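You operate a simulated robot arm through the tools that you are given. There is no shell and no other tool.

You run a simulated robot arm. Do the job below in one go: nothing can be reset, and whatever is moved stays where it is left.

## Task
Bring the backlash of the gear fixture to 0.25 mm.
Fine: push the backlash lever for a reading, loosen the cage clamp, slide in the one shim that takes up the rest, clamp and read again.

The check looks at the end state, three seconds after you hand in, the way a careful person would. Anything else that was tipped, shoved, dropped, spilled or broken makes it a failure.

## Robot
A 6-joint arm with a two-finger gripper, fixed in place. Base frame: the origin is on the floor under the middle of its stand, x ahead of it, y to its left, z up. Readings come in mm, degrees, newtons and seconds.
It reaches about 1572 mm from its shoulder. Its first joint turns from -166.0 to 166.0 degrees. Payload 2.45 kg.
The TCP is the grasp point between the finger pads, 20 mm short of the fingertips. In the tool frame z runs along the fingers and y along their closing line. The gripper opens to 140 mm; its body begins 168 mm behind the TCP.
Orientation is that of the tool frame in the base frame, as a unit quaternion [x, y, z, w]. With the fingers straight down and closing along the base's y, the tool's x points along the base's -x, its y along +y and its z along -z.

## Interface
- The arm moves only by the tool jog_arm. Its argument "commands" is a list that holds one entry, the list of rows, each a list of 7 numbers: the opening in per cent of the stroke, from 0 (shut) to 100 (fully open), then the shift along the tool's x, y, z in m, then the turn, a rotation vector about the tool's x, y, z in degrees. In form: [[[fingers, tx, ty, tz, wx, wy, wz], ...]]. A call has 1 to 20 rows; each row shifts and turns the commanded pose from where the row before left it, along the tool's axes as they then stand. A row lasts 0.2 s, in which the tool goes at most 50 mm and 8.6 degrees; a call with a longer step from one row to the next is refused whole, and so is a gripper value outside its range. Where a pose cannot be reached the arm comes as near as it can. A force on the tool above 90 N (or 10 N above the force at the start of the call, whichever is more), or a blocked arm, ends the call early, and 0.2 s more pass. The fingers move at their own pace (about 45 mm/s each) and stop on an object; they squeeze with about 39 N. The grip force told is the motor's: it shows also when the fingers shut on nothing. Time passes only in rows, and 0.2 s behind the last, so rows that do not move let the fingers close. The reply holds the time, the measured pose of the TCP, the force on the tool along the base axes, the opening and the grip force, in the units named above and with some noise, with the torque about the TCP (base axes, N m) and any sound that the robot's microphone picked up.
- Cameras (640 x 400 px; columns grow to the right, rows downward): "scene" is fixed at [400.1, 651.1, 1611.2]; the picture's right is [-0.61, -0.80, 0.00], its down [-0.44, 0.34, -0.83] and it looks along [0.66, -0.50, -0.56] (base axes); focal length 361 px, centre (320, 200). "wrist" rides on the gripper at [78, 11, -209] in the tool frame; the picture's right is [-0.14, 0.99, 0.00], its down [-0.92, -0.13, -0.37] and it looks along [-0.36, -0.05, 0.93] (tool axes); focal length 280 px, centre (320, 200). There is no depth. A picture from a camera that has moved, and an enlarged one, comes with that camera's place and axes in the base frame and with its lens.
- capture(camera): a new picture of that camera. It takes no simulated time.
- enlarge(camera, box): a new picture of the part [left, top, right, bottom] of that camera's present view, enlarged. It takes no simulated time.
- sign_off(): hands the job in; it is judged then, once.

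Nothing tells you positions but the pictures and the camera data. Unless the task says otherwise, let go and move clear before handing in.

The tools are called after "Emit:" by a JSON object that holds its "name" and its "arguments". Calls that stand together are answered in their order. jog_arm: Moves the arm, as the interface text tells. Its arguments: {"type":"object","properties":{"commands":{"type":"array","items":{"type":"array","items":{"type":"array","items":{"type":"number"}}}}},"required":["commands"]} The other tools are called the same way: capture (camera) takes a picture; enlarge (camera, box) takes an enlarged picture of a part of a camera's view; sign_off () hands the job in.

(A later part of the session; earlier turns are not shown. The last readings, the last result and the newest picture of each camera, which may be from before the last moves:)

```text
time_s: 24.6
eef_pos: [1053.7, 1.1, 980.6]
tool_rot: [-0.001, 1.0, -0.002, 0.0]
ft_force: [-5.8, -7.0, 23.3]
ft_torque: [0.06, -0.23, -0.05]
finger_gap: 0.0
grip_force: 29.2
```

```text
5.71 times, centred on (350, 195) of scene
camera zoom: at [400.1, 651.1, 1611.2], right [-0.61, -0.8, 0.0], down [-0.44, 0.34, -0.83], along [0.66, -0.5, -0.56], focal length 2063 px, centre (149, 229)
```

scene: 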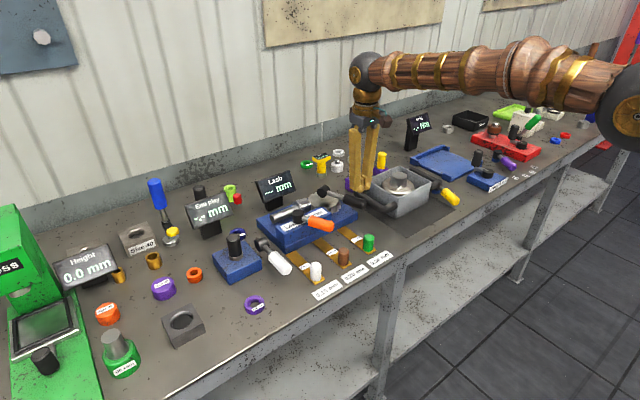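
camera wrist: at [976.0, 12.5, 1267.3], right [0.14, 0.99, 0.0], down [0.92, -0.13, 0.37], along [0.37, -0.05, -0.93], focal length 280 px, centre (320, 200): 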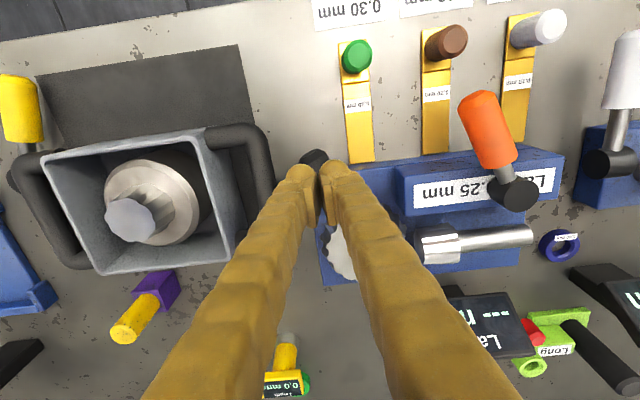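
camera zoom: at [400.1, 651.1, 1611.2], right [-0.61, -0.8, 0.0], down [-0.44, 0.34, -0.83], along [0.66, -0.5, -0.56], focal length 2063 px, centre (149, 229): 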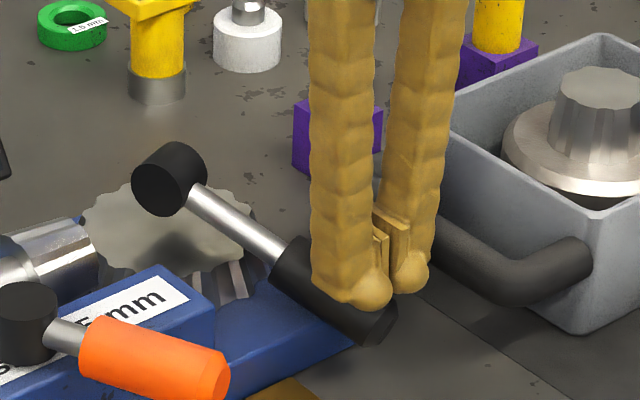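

The lever is at its stop and the lash is 0.35 mm, so 0.10 mm needs taking up. I'll lift off and look at whether the lever returns, then measure the orange clamp.

Emit:
{"name": "jog_arm", "arguments": {"commands": [[[0, 0, 0, -0.02, 0, 0, 0], [0, 0, 0, -0.04, 0, 0, 0], [0, 0, 0, -0.05, 0, 0, 0], [0, 0, 0, -0.05, 0, 0, 0]]]}}

Emit:
{"name": "capture", "arguments": {"camera": "wrist"}}

Emit:
{"name": "enlarge", "arguments": {"camera": "scene", "box": [240, 160, 400, 260]}}

```text
time_s: 25.6
eef_pos: [1053.4, 1.1, 1137.8]
tool_rot: [-0.001, 1.0, -0.002, 0.0]
ft_force: [-0.1, 0.3, -1.0]
ft_torque: [0.02, 0.05, 0.01]
finger_gap: 0.0
grip_force: 29.3
```

```text
taken
camera wrist: at [974.7, 12.4, 1347.7], right [0.14, 0.99, 0.0], down [0.92, -0.13, 0.37], along [0.36, -0.05, -0.93], focal length 280 px, centre (320, 200)
```

wrist: 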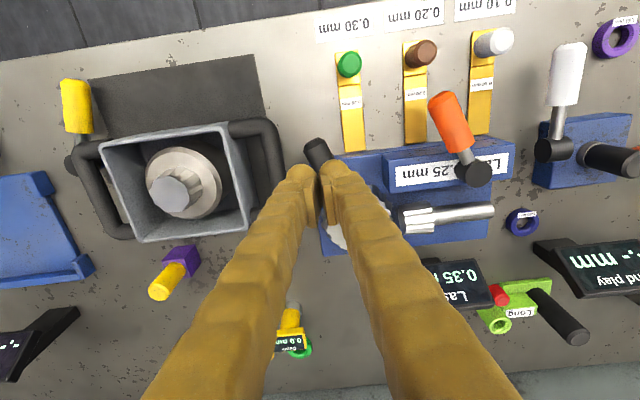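

```text
4.00 times, centred on (320, 210) of scene
camera zoom: at [400.1, 651.1, 1611.2], right [-0.61, -0.8, 0.0], down [-0.44, 0.34, -0.83], along [0.66, -0.5, -0.56], focal length 1444 px, centre (320, 160)
```

zoom: 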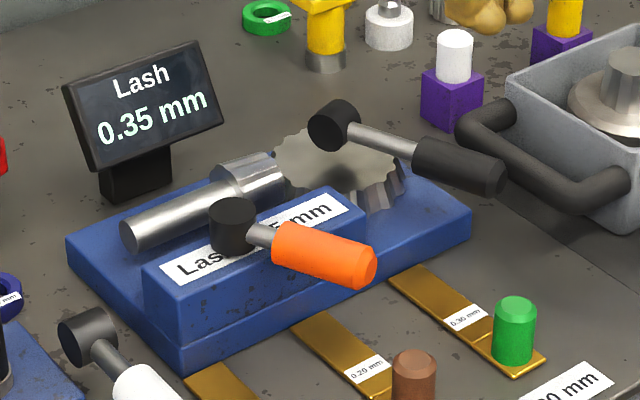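

The lever sprang back and the reading stays at 0.35. Now I'll measure the orange clamp: hub about (1098, 198, top 1006), handle end about (1007, 152, 987).

Emit:
{"name": "enlarge", "arguments": {"camera": "wrist", "box": [380, 80, 530, 200]}}

Emit:
{"name": "enlarge", "arguments": {"camera": "wrist", "box": [320, 20, 530, 170]}}

Emit:
{"name": "enlarge", "arguments": {"camera": "scene", "box": [250, 195, 350, 260]}}

```text
3.33 times, centred on (455, 140) of wrist
camera zoom: at [974.7, 12.4, 1347.7], right [0.14, 0.99, 0.0], down [0.92, -0.13, 0.37], along [0.36, -0.05, -0.93], focal length 935 px, centre (-130, 400)
```

zoom: 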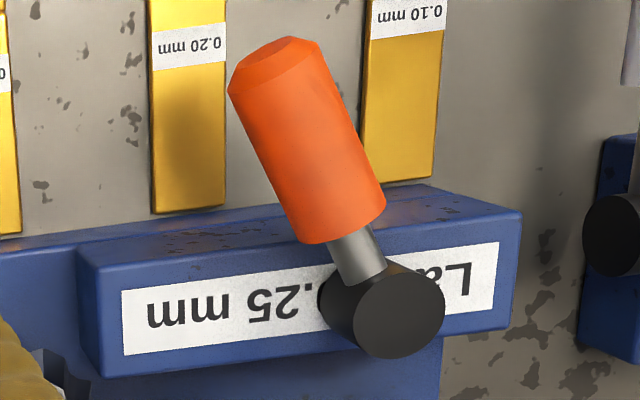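

```text
2.67 times, centred on (425, 95) of wrist
camera zoom: at [974.7, 12.4, 1347.7], right [0.14, 0.99, 0.0], down [0.92, -0.13, 0.37], along [0.36, -0.05, -0.93], focal length 748 px, centre (40, 480)
```

zoom: 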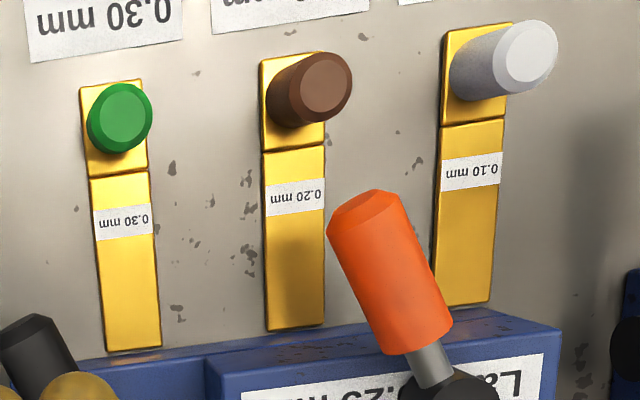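

```text
6.15 times, centred on (300, 228) of scene
camera zoom: at [400.1, 651.1, 1611.2], right [-0.61, -0.8, 0.0], down [-0.44, 0.34, -0.83], along [0.66, -0.5, -0.56], focal length 2222 px, centre (443, 31)
```

zoom: 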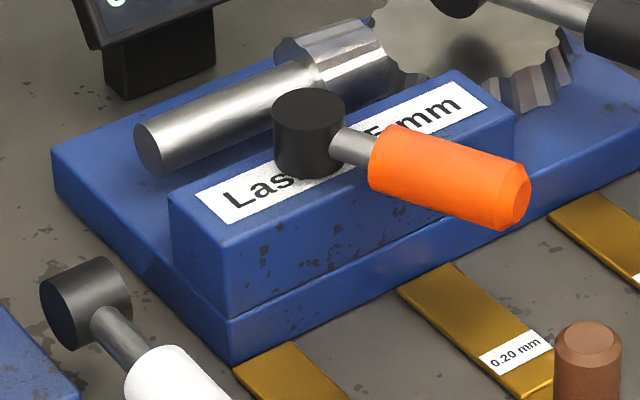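

Cage top is at z ≈ 972 (x 1073–1124, y 90–268), with the clamp handle at z ≈ 988 pointing toward the robot. I'll put the closed fingertips on the handle's left (+y) side, ready to push it counter‑clockwise (loosening).

Emit:
{"name": "jog_arm", "arguments": {"commands": [[[0, 0.005, 0.044, 0, 0, 0, 0], [0, 0.005, 0.044, 0, 0, 0, 0], [0, 0.005, 0.044, 0, 0, 0, 0], [0, 0.005, 0.044, 0, 0, 0, 0], [0, 0.006, 0.043, 0, 0, 0, 0], [0, 0, 0, 0.045, 0, 0, 0], [0, 0, 0, 0.045, 0, 0, 0], [0, 0, 0, 0.025, 0, 0, 0], [0, 0, 0, 0.025, 0, 0, 0]]]}}

Emit:
{"name": "enlarge", "arguments": {"camera": "scene", "box": [240, 160, 400, 290]}}

Emit:
{"name": "capture", "arguments": {"camera": "wrist"}}

```text
time_s: 27.6
eef_pos: [1025.5, 222.9, 998.0]
tool_rot: [0.001, 1.0, -0.003, 0.002]
ft_force: [0.5, -0.5, 0.9]
ft_torque: [0.01, -0.02, -0.02]
finger_gap: 0.0
grip_force: 29.5
```

```text
3.08 times, centred on (320, 225) of scene
camera zoom: at [400.1, 651.1, 1611.2], right [-0.61, -0.8, 0.0], down [-0.44, 0.34, -0.83], along [0.66, -0.5, -0.56], focal length 1111 px, centre (320, 123)
```

zoom: 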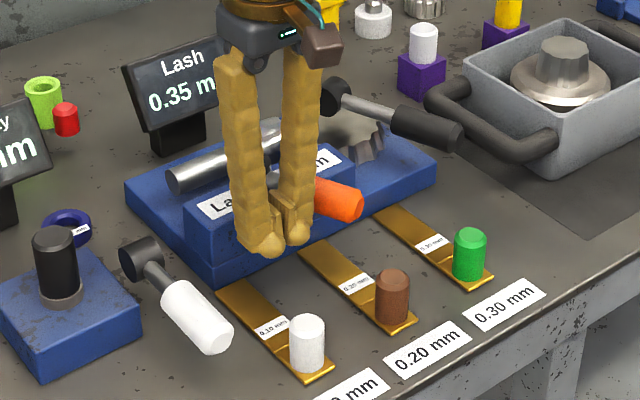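

```text
taken
camera wrist: at [947.7, 233.7, 1207.0], right [0.14, 0.99, 0.0], down [0.92, -0.13, 0.37], along [0.37, -0.05, -0.93], focal length 280 px, centre (320, 200)
```

wrist: 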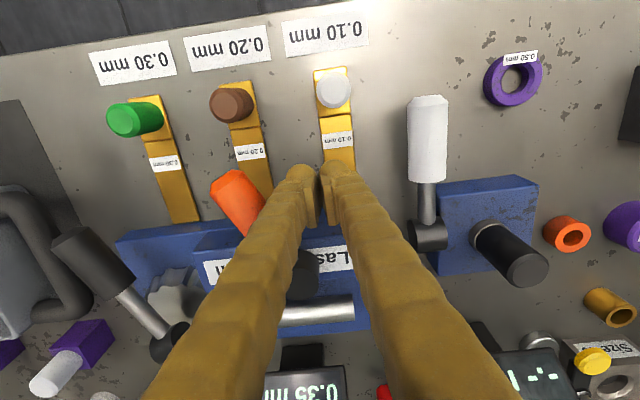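

Emit:
{"name": "jog_arm", "arguments": {"commands": [[[0, -0.0021, -0.00455, 0, 0, 0, 0], [0, -0.0021, -0.00455, 0, 0, 0, 0], [0, -0.0021, -0.00455, 0, 0, 0, 0], [0, -0.0021, -0.00455, 0, 0, 0, 0], [0, -0.0021, -0.00455, 0, 0, 0, 0], [0, -0.0021, -0.00455, 0, 0, 0, 0]]]}}

Emit:
{"name": "enlarge", "arguments": {"camera": "wrist", "box": [180, 120, 380, 260]}}

```text
time_s: 28.7
eef_pos: [1030.6, 212.2, 996.0]
tool_rot: [-0.003, 1.0, 0.001, -0.003]
ft_force: [-11.7, 13.6, 7.1]
ft_torque: [-0.14, -0.06, -0.06]
finger_gap: 0.0
grip_force: 29.4
stopped in row 5: the force on the tool passed its limit at 99 N (the readings are from after the stop); the commanded pose is now the measured one
```

```text
2.86 times, centred on (280, 190) of wrist
camera zoom: at [954.4, 221.2, 1207.2], right [0.13, 0.99, 0.0], down [0.92, -0.12, 0.36], along [0.36, -0.05, -0.93], focal length 801 px, centre (434, 229)
```

zoom: 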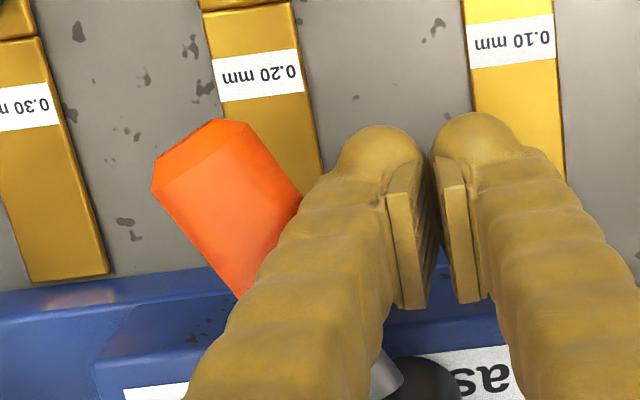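

The handle is solid in that direction (99 N), so loosening must be the other way. I'll back off, hop over and push from the −y side.

Emit:
{"name": "jog_arm", "arguments": {"commands": [[[0, 0, 0.01, 0, 0, 0, 0], [0, 0, 0, -0.04, 0, 0, 0], [0, 0, 0, -0.04, 0, 0, 0], [0, 0.001, -0.048, 0, 0, 0, 0], [0, 0.001, -0.048, 0, 0, 0, 0], [0, 0.001, -0.02, 0, 0, 0, 0], [0, 0, 0, 0, 0, 0, 0]]]}}

Emit:
{"name": "capture", "arguments": {"camera": "wrist"}}

Emit:
{"name": "enlarge", "arguments": {"camera": "scene", "box": [240, 160, 400, 290]}}

```text
time_s: 30.3
eef_pos: [1030.6, 103.4, 1075.5]
tool_rot: [-0.002, 1.0, 0.001, -0.002]
ft_force: [-0.5, -0.4, -0.1]
ft_torque: [-0.01, 0.02, -0.02]
finger_gap: 0.2
grip_force: 29.5
```

```text
taken
camera wrist: at [954.7, 112.4, 1285.6], right [0.13, 0.99, 0.0], down [0.92, -0.12, 0.36], along [0.36, -0.05, -0.93], focal length 280 px, centre (320, 200)
```

wrist: 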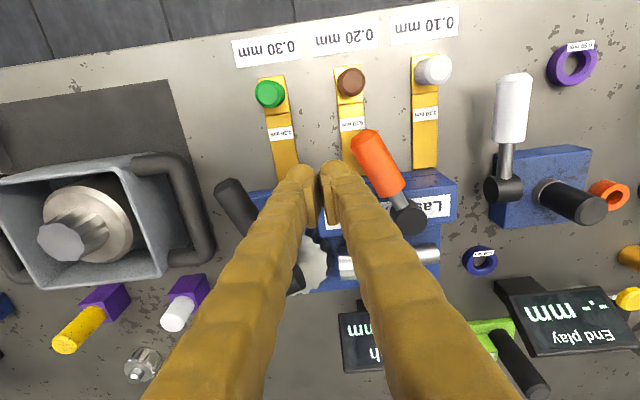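

```text
3.08 times, centred on (320, 225) of scene
camera zoom: at [400.1, 651.1, 1611.2], right [-0.61, -0.8, 0.0], down [-0.44, 0.34, -0.83], along [0.66, -0.5, -0.56], focal length 1111 px, centre (320, 123)
```

zoom: 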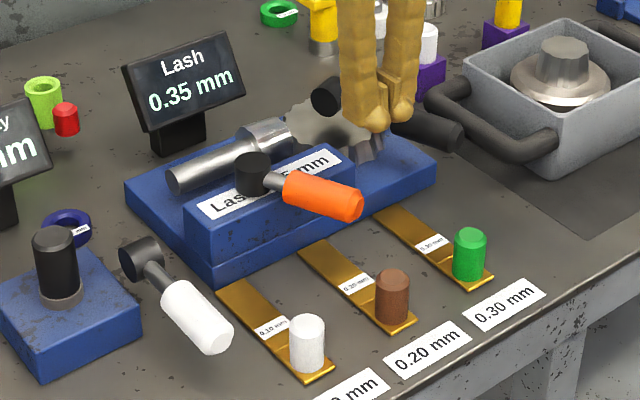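

Emit:
{"name": "jog_arm", "arguments": {"commands": [[[0, 0, 0, 0.04, 0, 0, 0], [0, 0, 0, 0.02, 0, 0, 0], [0, 0, 0, 0.018, 0, 0, 0], [0, 0.0005, 0.004, 0, 0, 0, 0], [0, 0.0005, 0.004, 0, 0, 0, 0], [0, 0.001, 0.004, 0, 0, 0, 0], [0, 0.001, 0.004, 0, 0, 0, 0], [0, 0.0015, 0.0035, 0, 0, 0, 0], [0, 0.0015, 0.0035, 0, 0, 0, 0], [0, 0.0015, 0.0035, 0, 0, 0, 0]]]}}

Emit:
{"name": "capture", "arguments": {"camera": "wrist"}}

Emit:
{"name": "enlarge", "arguments": {"camera": "scene", "box": [240, 160, 400, 290]}}

```text
time_s: 32.5
eef_pos: [1020.8, 131.5, 997.2]
tool_rot: [-0.003, 1.0, 0.0, -0.002]
ft_force: [-0.4, -1.0, 0.6]
ft_torque: [-0.03, -0.03, -0.01]
finger_gap: 0.0
grip_force: 30.1
```

```text
taken
camera wrist: at [944.5, 140.6, 1208.0], right [0.13, 0.99, 0.0], down [0.92, -0.12, 0.36], along [0.36, -0.05, -0.93], focal length 280 px, centre (320, 200)
```

wrist: 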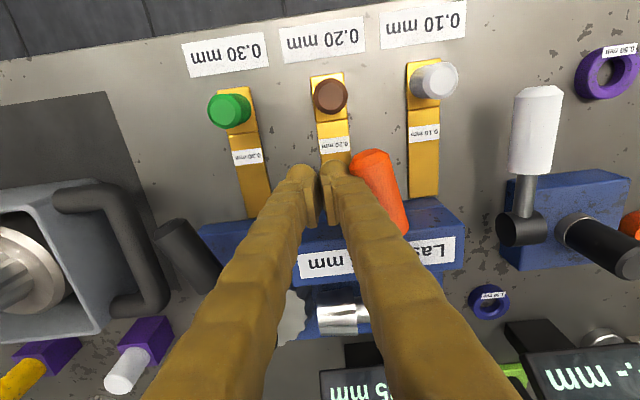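

```text
3.08 times, centred on (320, 225) of scene
camera zoom: at [400.1, 651.1, 1611.2], right [-0.61, -0.8, 0.0], down [-0.44, 0.34, -0.83], along [0.66, -0.5, -0.56], focal length 1111 px, centre (320, 123)
```

zoom: 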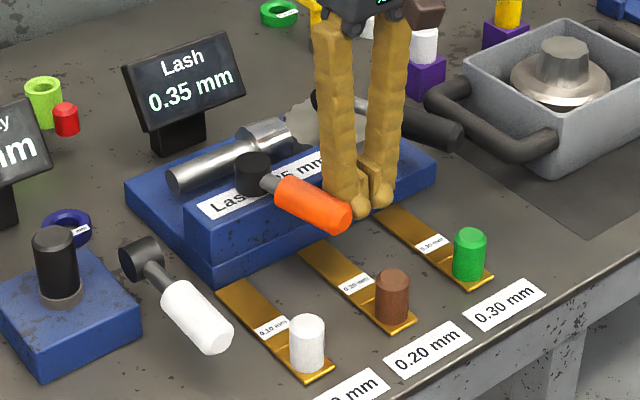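

The clamp is turning freely this way. I'll continue the arc in small steps.

Emit:
{"name": "jog_arm", "arguments": {"commands": [[[0, 0.0005, 0.005, 0, 0, 0, 0], [0, 0.0005, 0.005, 0, 0, 0, 0], [0, 0.0005, 0.005, 0, 0, 0, 0], [0, 0.0, 0.005, 0, 0, 0, 0], [0, 0.0, 0.005, 0, 0, 0, 0], [0, 0.0, 0.005, 0, 0, 0, 0]]]}}

Emit:
{"name": "enlarge", "arguments": {"camera": "scene", "box": [240, 160, 400, 290]}}

Emit:
{"name": "capture", "arguments": {"camera": "wrist"}}

```text
time_s: 33.9
eef_pos: [1019.3, 160.5, 998.7]
tool_rot: [-0.002, 1.0, 0.001, -0.002]
ft_force: [-3.5, -3.4, -2.1]
ft_torque: [-0.04, 0.03, 0.03]
finger_gap: 0.0
grip_force: 29.6
```

```text
3.08 times, centred on (320, 225) of scene
camera zoom: at [400.1, 651.1, 1611.2], right [-0.61, -0.8, 0.0], down [-0.44, 0.34, -0.83], along [0.66, -0.5, -0.56], focal length 1111 px, centre (320, 123)
```

zoom: 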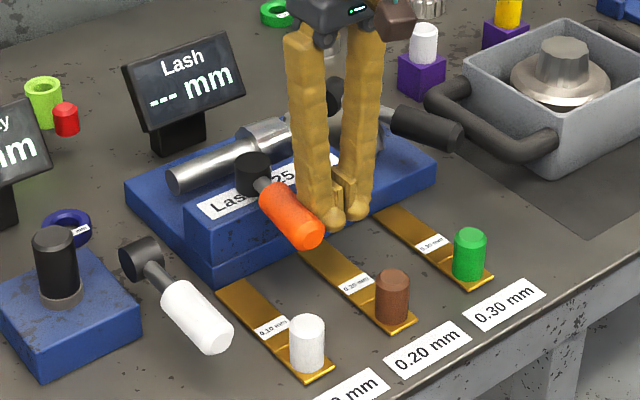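

```text
taken
camera wrist: at [943.4, 170.2, 1208.9], right [0.13, 0.99, 0.0], down [0.92, -0.12, 0.36], along [0.36, -0.05, -0.93], focal length 280 px, centre (320, 200)
```

wrist: 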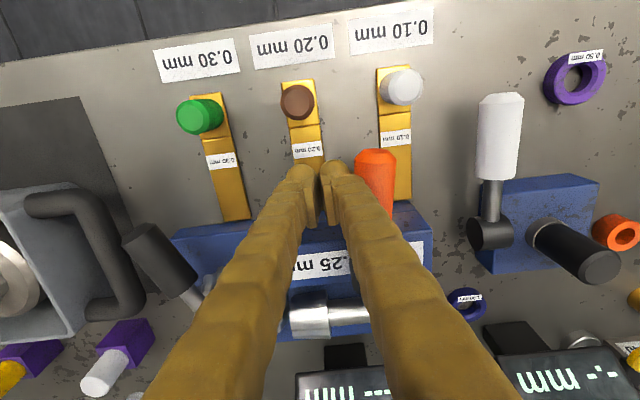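

The display blanked, so the clamp is coming loose. I'll push a bit further to find the open stop.

Emit:
{"name": "jog_arm", "arguments": {"commands": [[[0, -0.0003, 0.005, 0, 0, 0, 0], [0, -0.0005, 0.005, 0, 0, 0, 0], [0, -0.001, 0.005, 0, 0, 0, 0], [0, -0.001, 0.005, 0, 0, 0, 0], [0, -0.001, 0.005, 0, 0, 0, 0]]]}}

Emit:
{"name": "enlarge", "arguments": {"camera": "scene", "box": [240, 160, 400, 290]}}

Emit:
{"name": "capture", "arguments": {"camera": "wrist"}}

```text
time_s: 35.1
eef_pos: [1023.9, 182.1, 997.9]
tool_rot: [-0.002, 1.0, 0.0, -0.004]
ft_force: [-18.2, -37.5, 8.2]
ft_torque: [0.06, -0.05, -0.08]
finger_gap: 0.0
grip_force: 29.4
```

```text
3.08 times, centred on (320, 225) of scene
camera zoom: at [400.1, 651.1, 1611.2], right [-0.61, -0.8, 0.0], down [-0.44, 0.34, -0.83], along [0.66, -0.5, -0.56], focal length 1111 px, centre (320, 123)
```

zoom: 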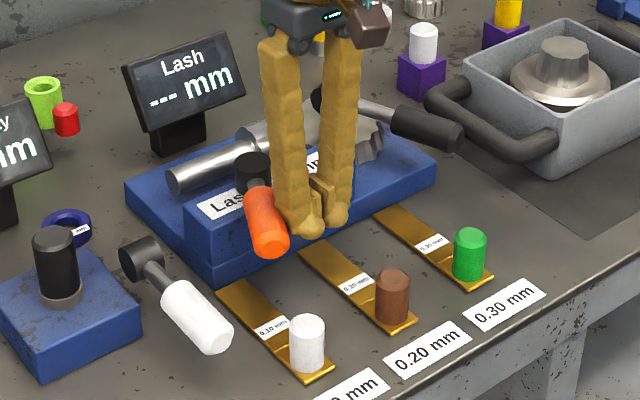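

```text
taken
camera wrist: at [947.3, 192.0, 1208.7], right [0.13, 0.99, 0.0], down [0.92, -0.12, 0.36], along [0.36, -0.05, -0.93], focal length 280 px, centre (320, 200)
```

wrist: 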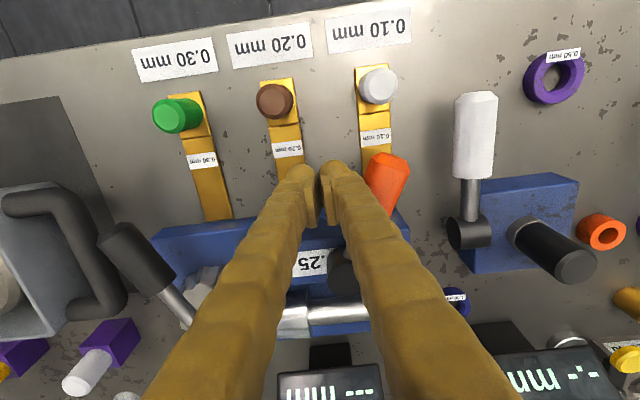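

I've reached the open stop (about 40 N). I'll back off, lift and look at what changed on the cage.

Emit:
{"name": "jog_arm", "arguments": {"commands": [[[0, 0.001, -0.01, 0, 0, 0, 0], [0, 0, -0.01, 0, 0, 0, 0], [0, 0, 0, -0.04, 0, 0, 0], [0, 0, 0, -0.05, 0, 0, 0], [100, 0.03, -0.02, -0.03, 0, 0, 0], [100, 0.03, -0.02, -0.03, 0, 0, 0], [100, 0.03, 0, -0.03, 0, 0, 0], [100, 0.03, 0, -0.0, 0, 0, 0], [100, 0, 0, 0, 0, 0, 0], [100, 0, 0, 0, 0, 0, 0]]]}}

Emit:
{"name": "capture", "arguments": {"camera": "wrist"}}

Emit:
{"name": "enlarge", "arguments": {"camera": "scene", "box": [250, 180, 350, 260]}}

```text
time_s: 37.3
eef_pos: [902.9, 125.1, 1179.6]
tool_rot: [-0.002, 1.0, 0.001, -0.003]
ft_force: [1.4, -1.0, -0.3]
ft_torque: [0.0, 0.03, 0.0]
finger_gap: 123.9
grip_force: 0.0
```

```text
taken
camera wrist: at [826.7, 134.0, 1390.3], right [0.13, 0.99, 0.0], down [0.92, -0.12, 0.36], along [0.36, -0.05, -0.93], focal length 280 px, centre (320, 200)
```

wrist: 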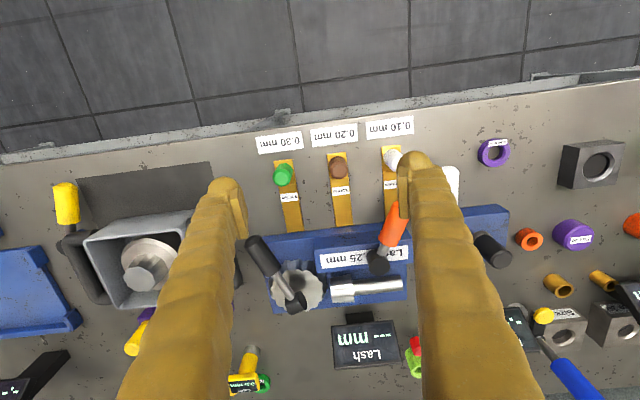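

```text
5.00 times, centred on (300, 220) of scene
camera zoom: at [400.1, 651.1, 1611.2], right [-0.61, -0.8, 0.0], down [-0.44, 0.34, -0.83], along [0.66, -0.5, -0.56], focal length 1805 px, centre (420, 100)
```

zoom: 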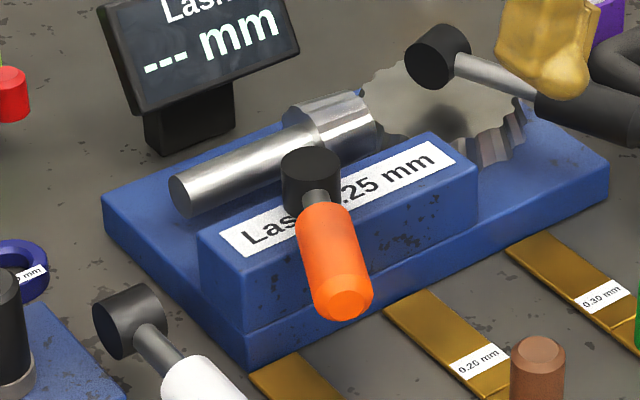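

Emit:
{"name": "enlarge", "arguments": {"camera": "wrist", "box": [260, 200, 420, 310]}}

Emit:
{"name": "enlarge", "arguments": {"camera": "scene", "box": [260, 205, 330, 255]}}

Emit:
{"name": "enlarge", "arguments": {"camera": "scene", "box": [305, 190, 375, 240]}}

```text
3.64 times, centred on (340, 255) of wrist
camera zoom: at [826.7, 134.0, 1390.3], right [0.13, 0.99, 0.0], down [0.92, -0.12, 0.36], along [0.36, -0.05, -0.93], focal length 1020 px, centre (247, 0)
```

zoom: 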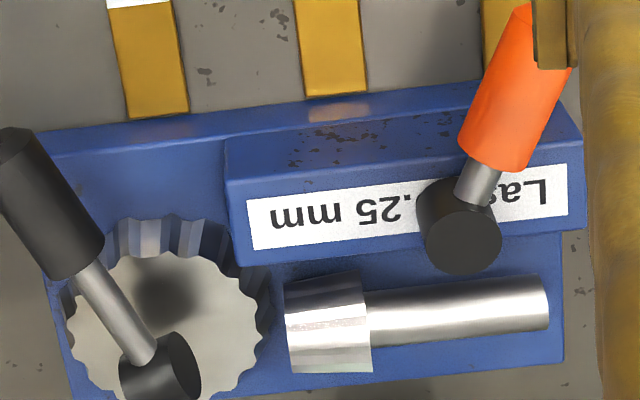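

```text
8.00 times, centred on (295, 230) of scene
camera zoom: at [400.1, 651.1, 1611.2], right [-0.61, -0.8, 0.0], down [-0.44, 0.34, -0.83], along [0.66, -0.5, -0.56], focal length 2888 px, centre (520, -40)
```

zoom: 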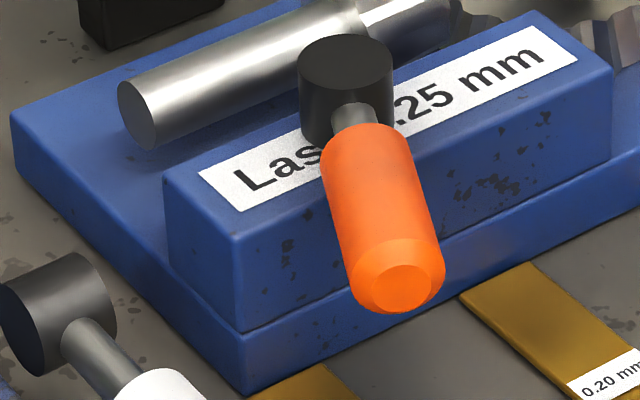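

```text
8.00 times, centred on (340, 215) of scene
camera zoom: at [400.1, 651.1, 1611.2], right [-0.61, -0.8, 0.0], down [-0.44, 0.34, -0.83], along [0.66, -0.5, -0.56], focal length 2888 px, centre (160, 80)
```

zoom: 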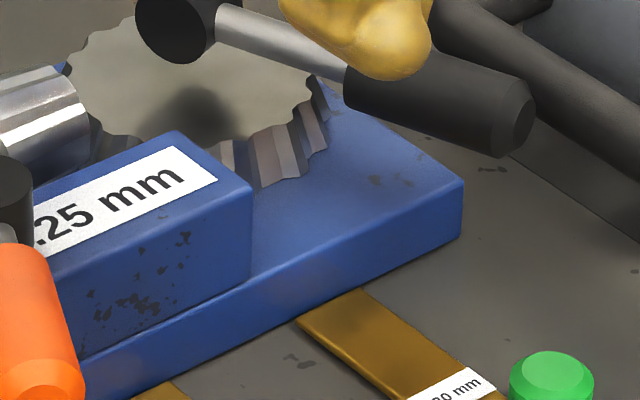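

The cage hasn't visibly moved and no gap shows yet. I'll look again from the left and rear sides, now with the clamp loose, to find where a shim goes in.

Emit:
{"name": "jog_arm", "arguments": {"commands": [[[100, 0, 0, 0, 0, 0, 8.5], [100, 0, 0, 0, 0, 0, 8.5], [100, 0, 0, 0, 0, 0, 8.5], [100, 0, 0, 0, 0, 0, 8.5], [100, 0, 0, 0, 0, 0, 8.5], [100, 0, 0, 0, 0, 0, 8.5], [100, 0, 0, 0, 0, 0, 8.5], [100, 0, 0, 0, 0, 0, 8.5], [100, 0, 0, 0, 0, 0, 8.5], [100, 0, 0, 0, 0, 0, 8.5], [100, 0, 0, 0, 0, 0, 5]]]}}

Emit:
{"name": "capture", "arguments": {"camera": "wrist"}}

```text
time_s: 39.7
eef_pos: [903.9, 123.6, 1178.9]
tool_rot: [0.707, 0.708, -0.002, -0.003]
ft_force: [0.2, 0.5, 0.7]
ft_torque: [0.01, -0.01, 0.0]
finger_gap: 139.9
grip_force: 0.1
```

```text
taken
camera wrist: at [916.3, 201.5, 1388.9], right [0.99, -0.13, -0.01], down [-0.12, -0.92, 0.37], along [-0.05, -0.36, -0.93], focal length 280 px, centre (320, 200)
```

wrist: 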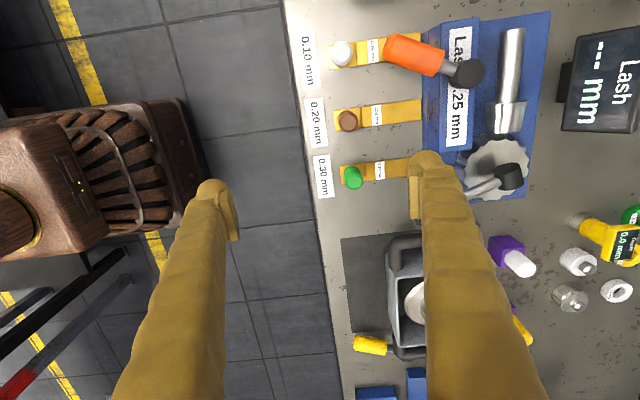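

Emit:
{"name": "jog_arm", "arguments": {"commands": [[[100, 0.0376, 0.0246, 0.003, 0, 0, 0], [100, 0.0376, 0.0246, 0.003, 0, 0, 0], [100, 0.0376, 0.0246, 0.003, 0, 0, 0], [100, 0.0376, 0.0246, 0.003, 0, 0, 0], [100, 0.0376, 0.0246, 0.003, 0, 0, 0], [100, 0.0376, 0.0246, 0.003, 0, 0, 0], [100, 0.0376, 0.0246, 0.003, 0, 0, 0], [100, 0.0376, 0.0246, 0.003, 0, 0, 0], [100, 0.0376, 0.0246, 0.003, 0, 0, 0], [100, 0.0376, 0.0246, 0.003, 0, 0, 0]]]}}

Emit:
{"name": "capture", "arguments": {"camera": "wrist"}}

```text
time_s: 41.9
eef_pos: [1073.7, 437.3, 1133.2]
tool_rot: [0.705, 0.709, -0.001, -0.002]
ft_force: [-0.9, 0.8, -0.1]
ft_torque: [-0.01, -0.02, -0.03]
finger_gap: 139.9
grip_force: 0.1
out of reach, approached as far as the arm can: row 8, 9, 10
```

```text
taken
camera wrist: at [1085.7, 515.2, 1342.8], right [0.99, -0.13, -0.01], down [-0.12, -0.92, 0.37], along [-0.05, -0.36, -0.93], focal length 280 px, centre (320, 200)
```

wrist: 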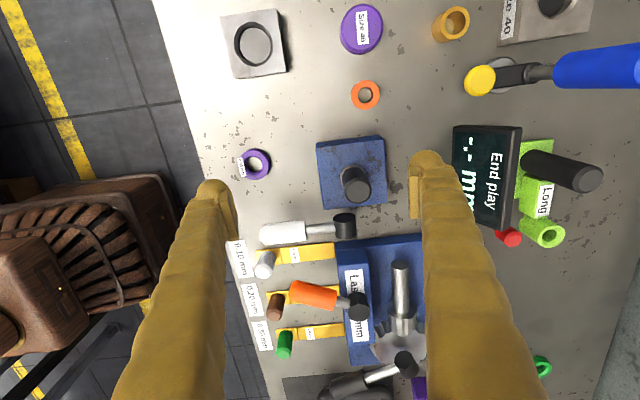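

Emit:
{"name": "enlarge", "arguments": {"camera": "wrist", "box": [310, 210, 450, 380]}}

Emit:
{"name": "enlarge", "arguments": {"camera": "wrist", "box": [330, 220, 430, 300]}}

Emit:
{"name": "enlarge", "arguments": {"camera": "wrist", "box": [240, 220, 360, 300]}}

```text
2.35 times, centred on (380, 295) of wrist
camera zoom: at [1085.7, 515.2, 1342.8], right [0.99, -0.13, -0.01], down [-0.12, -0.92, 0.37], along [-0.05, -0.36, -0.93], focal length 660 px, centre (179, -24)
```

zoom: 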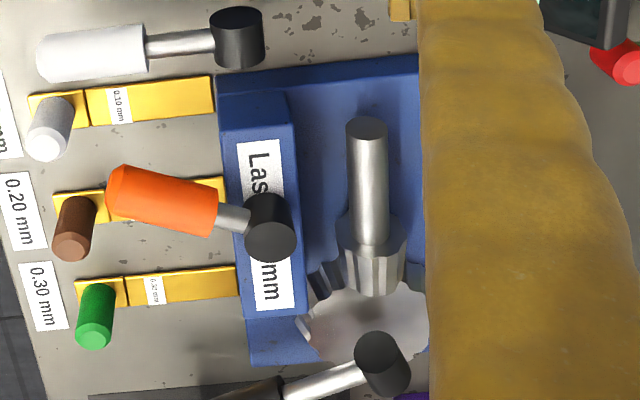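

```text
5.00 times, centred on (380, 260) of wrist
camera zoom: at [1085.7, 515.2, 1342.8], right [0.99, -0.13, -0.01], down [-0.12, -0.92, 0.37], along [-0.05, -0.36, -0.93], focal length 1402 px, centre (20, -100)
```

zoom: 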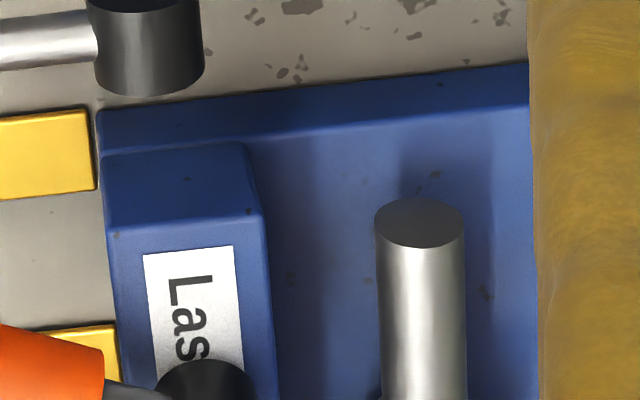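

```text
5.00 times, centred on (300, 260) of wrist
camera zoom: at [1085.7, 515.2, 1342.8], right [0.99, -0.13, -0.01], down [-0.12, -0.92, 0.37], along [-0.05, -0.36, -0.93], focal length 1402 px, centre (420, -100)
```

zoom: 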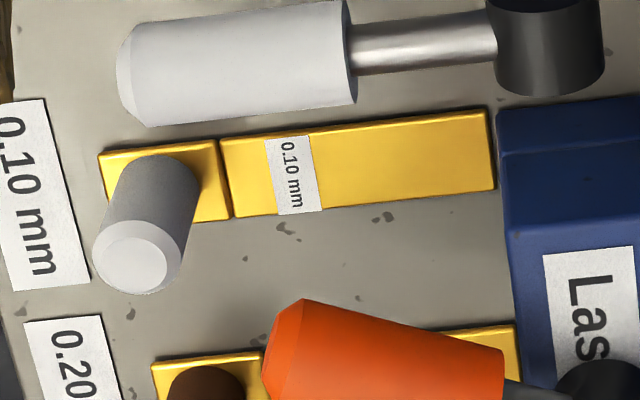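

Emit:
{"name": "enlarge", "arguments": {"camera": "scene", "box": [275, 232, 315, 257]}}

Emit:
{"name": "enlarge", "arguments": {"camera": "scene", "box": [310, 215, 350, 240]}}

Emit:
{"name": "enlarge", "arguments": {"camera": "scene", "box": [255, 205, 285, 250]}}

Emit:
{"name": "enlarge", "arguments": {"camera": "wrist", "box": [340, 225, 380, 265]}}

```text
16.00 times, centred on (295, 244) of scene
camera zoom: at [400.1, 651.1, 1611.2], right [-0.61, -0.8, 0.0], down [-0.44, 0.34, -0.83], along [0.66, -0.5, -0.56], focal length 5776 px, centre (720, -512)
```

zoom: 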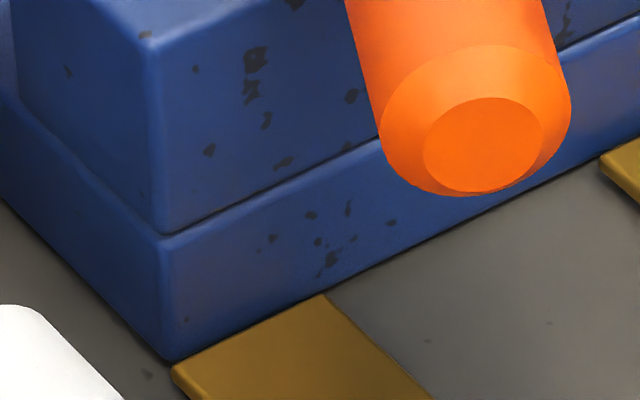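

```text
16.00 times, centred on (330, 228) of scene
camera zoom: at [400.1, 651.1, 1611.2], right [-0.61, -0.8, 0.0], down [-0.44, 0.34, -0.83], along [0.66, -0.5, -0.56], focal length 5776 px, centre (160, -240)
```

zoom: 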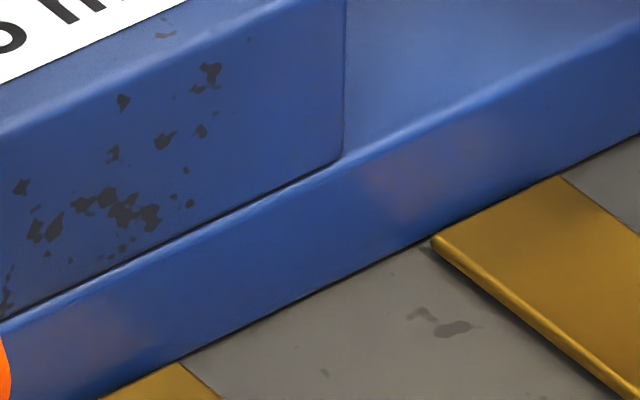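

```text
8.89 times, centred on (270, 228) of scene
camera zoom: at [400.1, 651.1, 1611.2], right [-0.61, -0.8, 0.0], down [-0.44, 0.34, -0.83], along [0.66, -0.5, -0.56], focal length 3209 px, centre (764, -44)
```

zoom: 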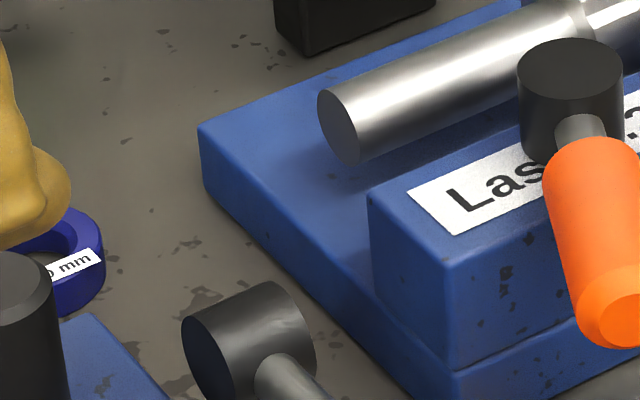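

```text
10.00 times, centred on (360, 245) of wrist
camera zoom: at [1085.7, 515.2, 1342.8], right [0.99, -0.13, -0.01], down [-0.12, -0.92, 0.37], along [-0.05, -0.36, -0.93], focal length 2804 px, centre (-80, -250)
```

zoom: 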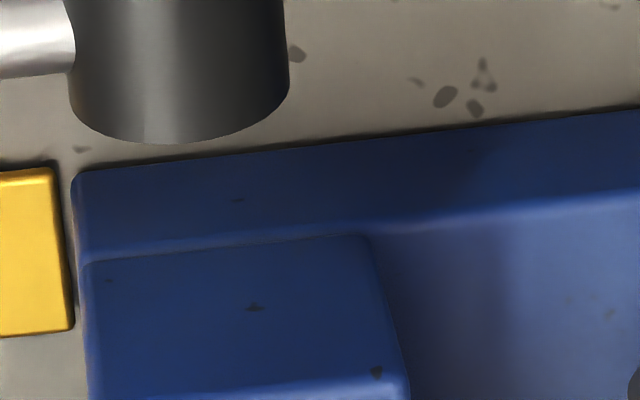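

No opening on front, left, right or top. I'll try to view the rear of the fixture by swinging the camera round behind it and tilting.

Emit:
{"name": "jog_arm", "arguments": {"commands": [[[100, -0.0414, -0.005, -0.0095, 0, 0, 0], [100, -0.0414, -0.005, -0.0095, 0, 0, 0], [100, -0.0414, -0.005, -0.0095, 0, 0, 0], [100, -0.0414, -0.005, -0.0095, 0, 0, 0], [100, -0.0414, -0.005, -0.0095, 0, 0, 0], [100, 0, 0, 0, 0, 0, 8.5], [100, 0, 0, 0, 0, 0, 8.5], [100, 0, 0, 0, 0, 0, 8.5], [100, 0, 0, 0, 0, 0, 8.5], [100, 0, 0, 0, 0, 0, 8.5], [100, 0, 0, 0, 0, 0, 8.5], [100, 0, 0, 0, 0, 0, 8.5], [100, 0, 0, 0, 0, 0, 8.5], [100, 0, 0, 0, 0, 0, 8.5], [100, 0, 0, 0, 0, 0, 8.5]]]}}

Emit:
{"name": "capture", "arguments": {"camera": "wrist"}}

```text
time_s: 45.1
eef_pos: [1048.5, 229.4, 1179.0]
tool_rot: [0.985, 0.173, -0.003, -0.004]
ft_force: [0.3, 0.7, 0.0]
ft_torque: [-0.02, -0.01, 0.01]
finger_gap: 140.2
grip_force: 0.1
out of reach, approached as far as the arm can: row 14, 15
```

```text
taken
camera wrist: at [1127.5, 243.6, 1387.9], right [0.21, -0.98, -0.01], down [-0.91, -0.2, 0.37], along [-0.37, -0.07, -0.93], focal length 280 px, centre (320, 200)
```

wrist: 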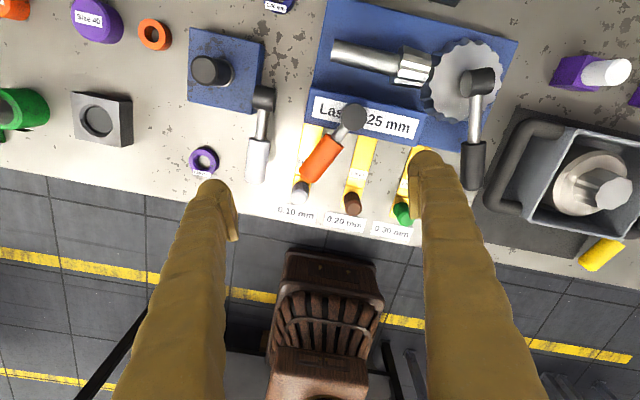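

Emit:
{"name": "jog_arm", "arguments": {"commands": [[[100, 0, 0, 0, 0, -7.5, 0], [100, 0, 0, 0, 0, -7.5, 0], [100, 0, 0, 0, 0, -7.5, 0], [100, 0, 0, 0, 0, -7.5, 0]]]}}

Emit:
{"name": "capture", "arguments": {"camera": "wrist"}}

Emit:
{"name": "capture", "arguments": {"camera": "scene"}}

```text
time_s: 46.1
eef_pos: [947.4, 202.9, 1104.1]
tool_rot: [0.953, 0.171, -0.247, 0.042]
ft_force: [-1.1, 0.6, 0.4]
ft_torque: [0.02, -0.04, -0.02]
finger_gap: 139.9
grip_force: 0.2
out of reach, approached as far as the arm can: row 2, 3, 4
```

```text
taken
camera wrist: at [1111.1, 250.8, 1249.8], right [0.23, -0.97, 0.06], down [-0.63, -0.1, 0.77], along [-0.74, -0.22, -0.64], focal length 280 px, centre (320, 200)
```

wrist: 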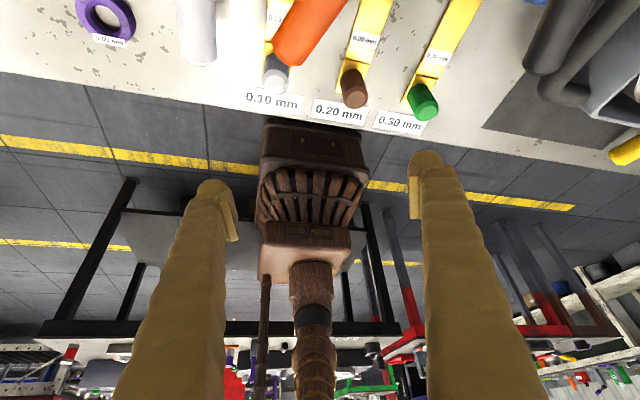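

```text
taken
```

scene: 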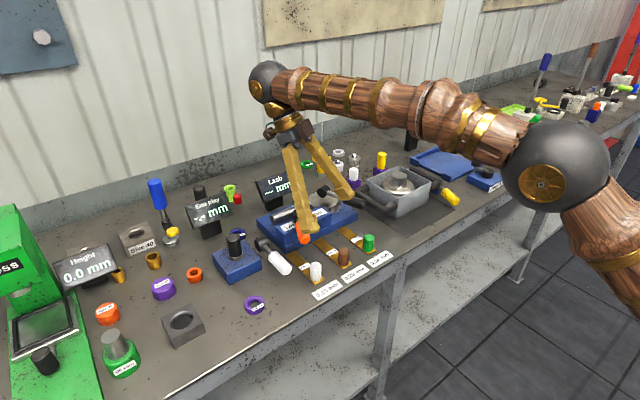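

The arm can't get far enough behind for a tilted rear view, so I'll undo that tilt and return toward the normal orientation at safe height.

Emit:
{"name": "jog_arm", "arguments": {"commands": [[[100, 0, 0, 0, 0, 7.5, 0], [100, 0, 0, 0, 0, 7.5, 0], [100, 0, 0, 0, 0, 7.5, 0], [100, 0, 0, 0, 0, 6.5, 0], [100, 0, 0, -0.03, 0, 0, 0], [100, 0, 0, -0.03, 0, 0, 0]]]}}

```text
time_s: 47.5
eef_pos: [950.1, 203.6, 1161.1]
tool_rot: [0.985, 0.174, -0.012, -0.002]
ft_force: [0.3, -0.1, 0.0]
ft_torque: [0.01, 0.03, 0.01]
finger_gap: 139.8
grip_force: 0.0
```

Emit:
{"name": "jog_arm", "arguments": {"commands": [[[100, 0.0344, 0.0167, 0, 0, 0, 0], [100, 0.0344, 0.0167, 0, 0, 0, 0], [100, 0.0344, 0.0167, 0, 0, 0, 0], [100, 0.0344, 0.0167, 0, 0, 0, 0], [100, 0.0344, 0.0167, 0, 0, 0, 0]]]}}

Emit:
{"name": "capture", "arguments": {"camera": "wrist"}}

```text
time_s: 48.7
eef_pos: [1130.1, 182.8, 1150.4]
tool_rot: [0.985, 0.174, -0.015, -0.001]
ft_force: [2.6, 0.6, -6.3]
ft_torque: [-0.13, 0.55, -0.04]
finger_gap: 140.0
grip_force: 0.0
out of reach, approached as far as the arm can: row 5
```

```text
taken
camera wrist: at [1215.0, 199.2, 1356.8], right [0.21, -0.98, 0.0], down [-0.9, -0.19, 0.4], along [-0.39, -0.08, -0.92], focal length 280 px, centre (320, 200)
```

wrist: 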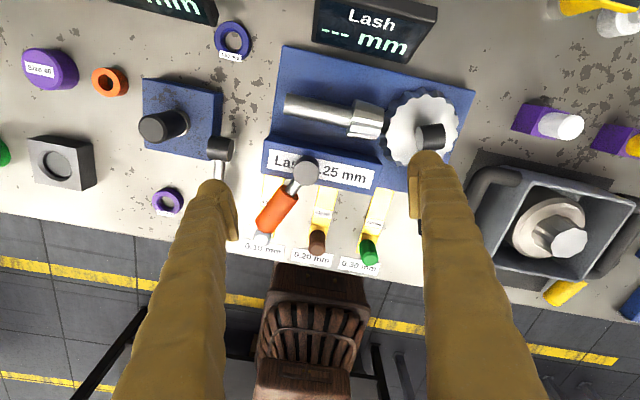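

Emit:
{"name": "enlarge", "arguments": {"camera": "wrist", "box": [260, 90, 400, 200]}}

Emit:
{"name": "enlarge", "arguments": {"camera": "wrist", "box": [260, 110, 330, 160]}}

Emit:
{"name": "enlarge", "arguments": {"camera": "wrist", "box": [320, 110, 410, 200]}}

```text
3.64 times, centred on (330, 145) of wrist
camera zoom: at [1215.0, 199.2, 1356.8], right [0.21, -0.98, 0.0], down [-0.9, -0.19, 0.4], along [-0.39, -0.08, -0.92], focal length 1020 px, centre (284, 400)
```

zoom: 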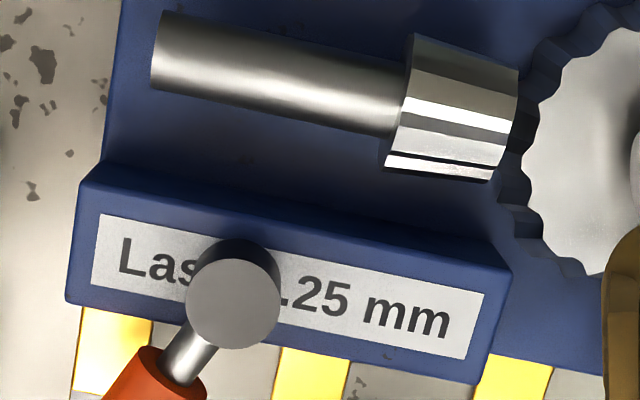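

```text
8.00 times, centred on (295, 135) of wrist
camera zoom: at [1215.0, 199.2, 1356.8], right [0.21, -0.98, 0.0], down [-0.9, -0.19, 0.4], along [-0.39, -0.08, -0.92], focal length 2243 px, centre (520, 720)
```

zoom: 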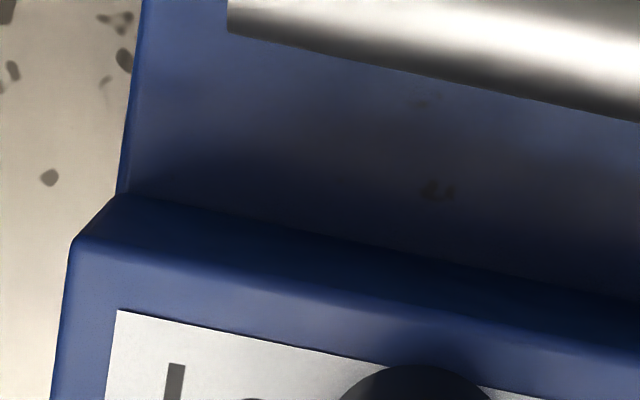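

```text
4.44 times, centred on (365, 155) of wrist
camera zoom: at [1215.0, 199.2, 1356.8], right [0.21, -0.98, 0.0], down [-0.9, -0.19, 0.4], along [-0.39, -0.08, -0.92], focal length 1246 px, centre (120, 400)
```

zoom: 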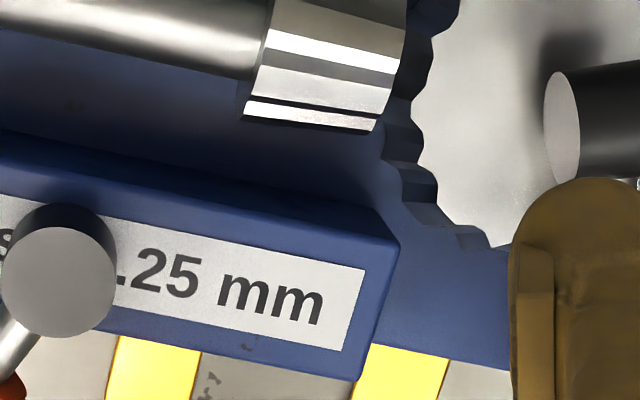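

All faces of the cage look closed even from behind, so I'll return to the normal orientation and inspect the shims themselves and the front closely before testing anything by touch.

Emit:
{"name": "jog_arm", "arguments": {"commands": [[[100, 0, 0, 0, 0, 0, -8.42], [100, 0, 0, 0, 0, 0, -8.42], [100, 0, 0, 0, 0, 0, -8.42], [100, 0, 0, 0, 0, 0, -8.42], [100, 0, 0, 0, 0, 0, -8.42], [100, 0, 0, 0, 0, 0, -8.42], [100, 0, 0, 0, 0, 0, -8.42], [100, 0, 0, 0, 0, 0, -8.42], [100, 0, 0, 0, 0, 0, -8.42], [100, 0, 0, 0, 0, 0, -8.42], [100, 0, 0, 0, 0, 0, -8.42], [100, 0, 0, 0, 0, 0, -8.42], [100, 0, 0, 0, 0, 0, -8.42], [100, 0, 0, 0, 0, 0, -8.42], [100, 0, 0, 0, 0, 0, -8.42], [100, 0, 0, 0, 0, 0, -8.42], [100, 0, 0, 0, 0, 0, -8.42], [100, 0, 0, 0, 0, 0, -8.42], [100, 0, 0, 0, 0, 0, -8.42]]]}}

```text
time_s: 52.7
eef_pos: [1131.0, 182.3, 1154.2]
tool_rot: [0.0, 1.0, 0.0, -0.01]
ft_force: [0.3, 0.4, 0.1]
ft_torque: [0.0, -0.01, -0.02]
finger_gap: 140.1
grip_force: 0.0
```

Emit:
{"name": "jog_arm", "arguments": {"commands": [[[100, 0.0452, -0.0053, 0, 0, -1.15, 0], [100, 0.0452, -0.0053, 0, 0, 0, 0], [100, 0.0452, -0.0053, 0, 0, 0, 0], [100, 0.0452, -0.0053, 0, 0, 0, 0], [100, 0.0452, -0.0053, 0, 0, 0, 0], [100, 0.0452, -0.0053, 0, 0, 0, 0], [100, 0, 0, 0, 0, -7.5, 0], [100, 0, 0, 0, 0, -7.5, 0], [100, 0, 0, 0, 0, -7.5, 0], [100, 0, 0, 0, 0, -7.5, 0], [100, 0, 0, 0, 0, -7.5, 0], [100, 0, 0, 0, 0, -7.5, 0], [100, 0, 0, 0, 0, -7.5, 0], [100, 0, 0, 0, 0, -7.5, 0]]]}}

```text
time_s: 55.7
eef_pos: [857.9, 142.0, 1152.8]
tool_rot: [0.016, 0.888, -0.006, 0.46]
ft_force: [0.9, -0.2, 1.2]
ft_torque: [-0.07, 0.26, 0.03]
finger_gap: 140.0
grip_force: 0.0
out of reach, approached as far as the arm can: row 14
```

Emit:
{"name": "jog_arm", "arguments": {"commands": [[[100, 0.0347, 0, 0.0245, 0, 0, 0], [100, 0.0347, 0, 0.0245, 0, 0, 0], [100, 0.0347, 0, 0.0245, 0, 0, 0], [100, 0.0347, 0, 0.0245, 0, 0, 0], [100, 0, 0, 0, 0, -6, 0], [100, 0, 0, 0, 0, -6, 0]]]}}

Emit:
{"name": "capture", "arguments": {"camera": "wrist"}}

```text
time_s: 57.1
eef_pos: [860.3, 140.4, 985.4]
tool_rot: [0.004, 0.833, -0.012, 0.554]
ft_force: [-0.8, -0.8, 0.6]
ft_torque: [-0.01, 0.02, 0.02]
finger_gap: 139.8
grip_force: 0.1
```

```text
taken
camera wrist: at [639.0, 155.4, 994.8], right [0.07, 0.99, 0.11], down [0.01, -0.11, 0.99], along [1.0, -0.07, -0.02], focal length 280 px, centre (320, 200)
```

wrist: 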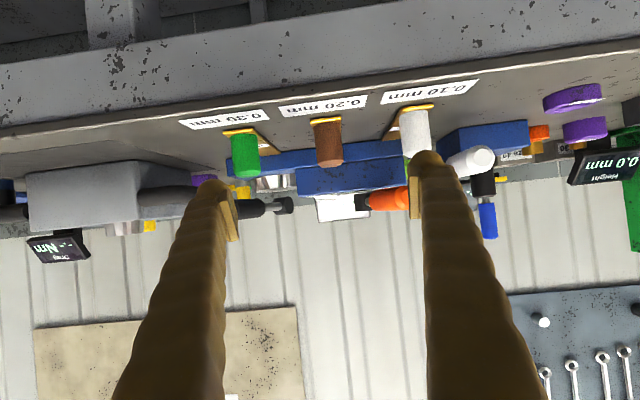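

Emit:
{"name": "enlarge", "arguments": {"camera": "wrist", "box": [280, 135, 430, 215]}}

Emit:
{"name": "enlarge", "arguments": {"camera": "wrist", "box": [340, 130, 410, 180]}}

Emit:
{"name": "enlarge", "arguments": {"camera": "wrist", "box": [220, 140, 320, 200]}}

Emit:
{"name": "enlarge", "arguments": {"camera": "wrist", "box": [290, 90, 440, 170]}}

```text
4.27 times, centred on (355, 175) of wrist
camera zoom: at [639.0, 155.4, 994.8], right [0.07, 0.99, 0.11], down [0.01, -0.11, 0.99], along [1.0, -0.07, -0.02], focal length 1196 px, centre (171, 307)
```

zoom: 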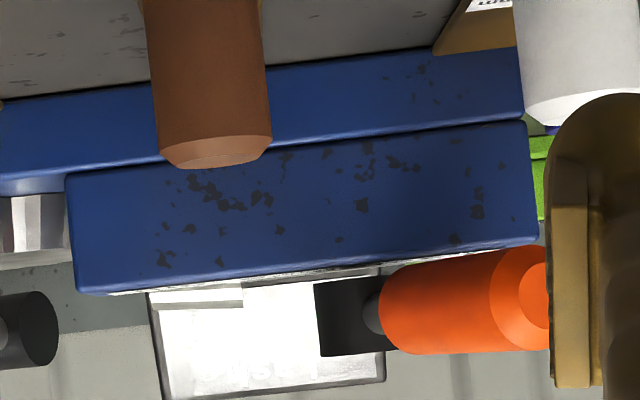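

```text
8.00 times, centred on (375, 155) of wrist
camera zoom: at [639.0, 155.4, 994.8], right [0.07, 0.99, 0.11], down [0.01, -0.11, 0.99], along [1.0, -0.07, -0.02], focal length 2243 px, centre (-120, 560)
```

zoom: 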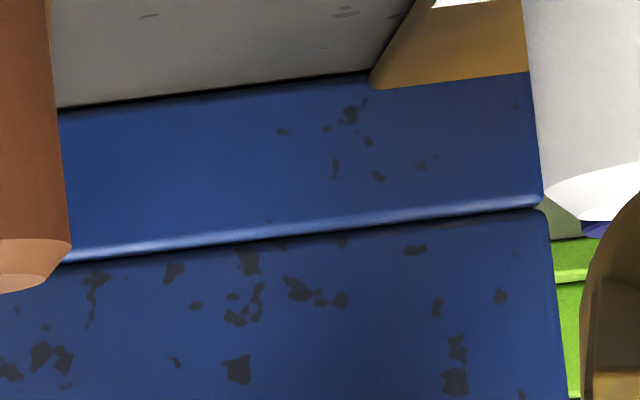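

```text
6.40 times, centred on (270, 170) of wrist
camera zoom: at [639.0, 155.4, 994.8], right [0.07, 0.99, 0.11], down [0.01, -0.11, 0.99], along [1.0, -0.07, -0.02], focal length 1794 px, centre (640, 392)
```

zoom: 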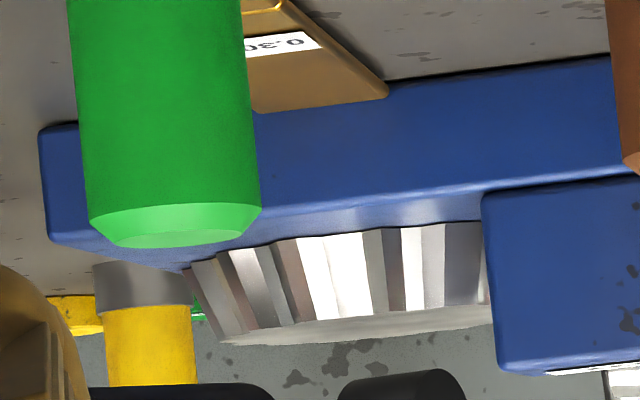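

```text
4.27 times, centred on (365, 130) of wrist
camera zoom: at [639.0, 155.4, 994.8], right [0.07, 0.99, 0.11], down [0.01, -0.11, 0.99], along [1.0, -0.07, -0.02], focal length 1196 px, centre (128, 499)
```

zoom: 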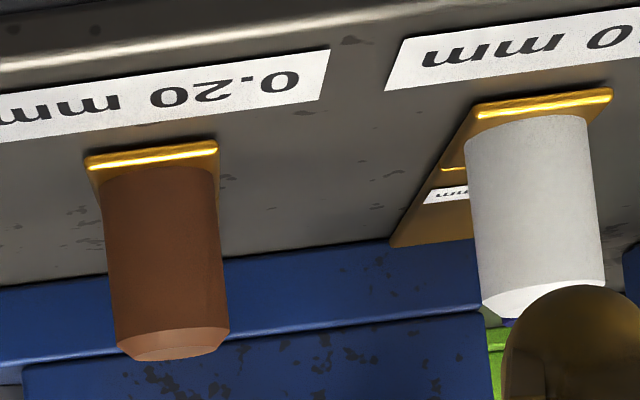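

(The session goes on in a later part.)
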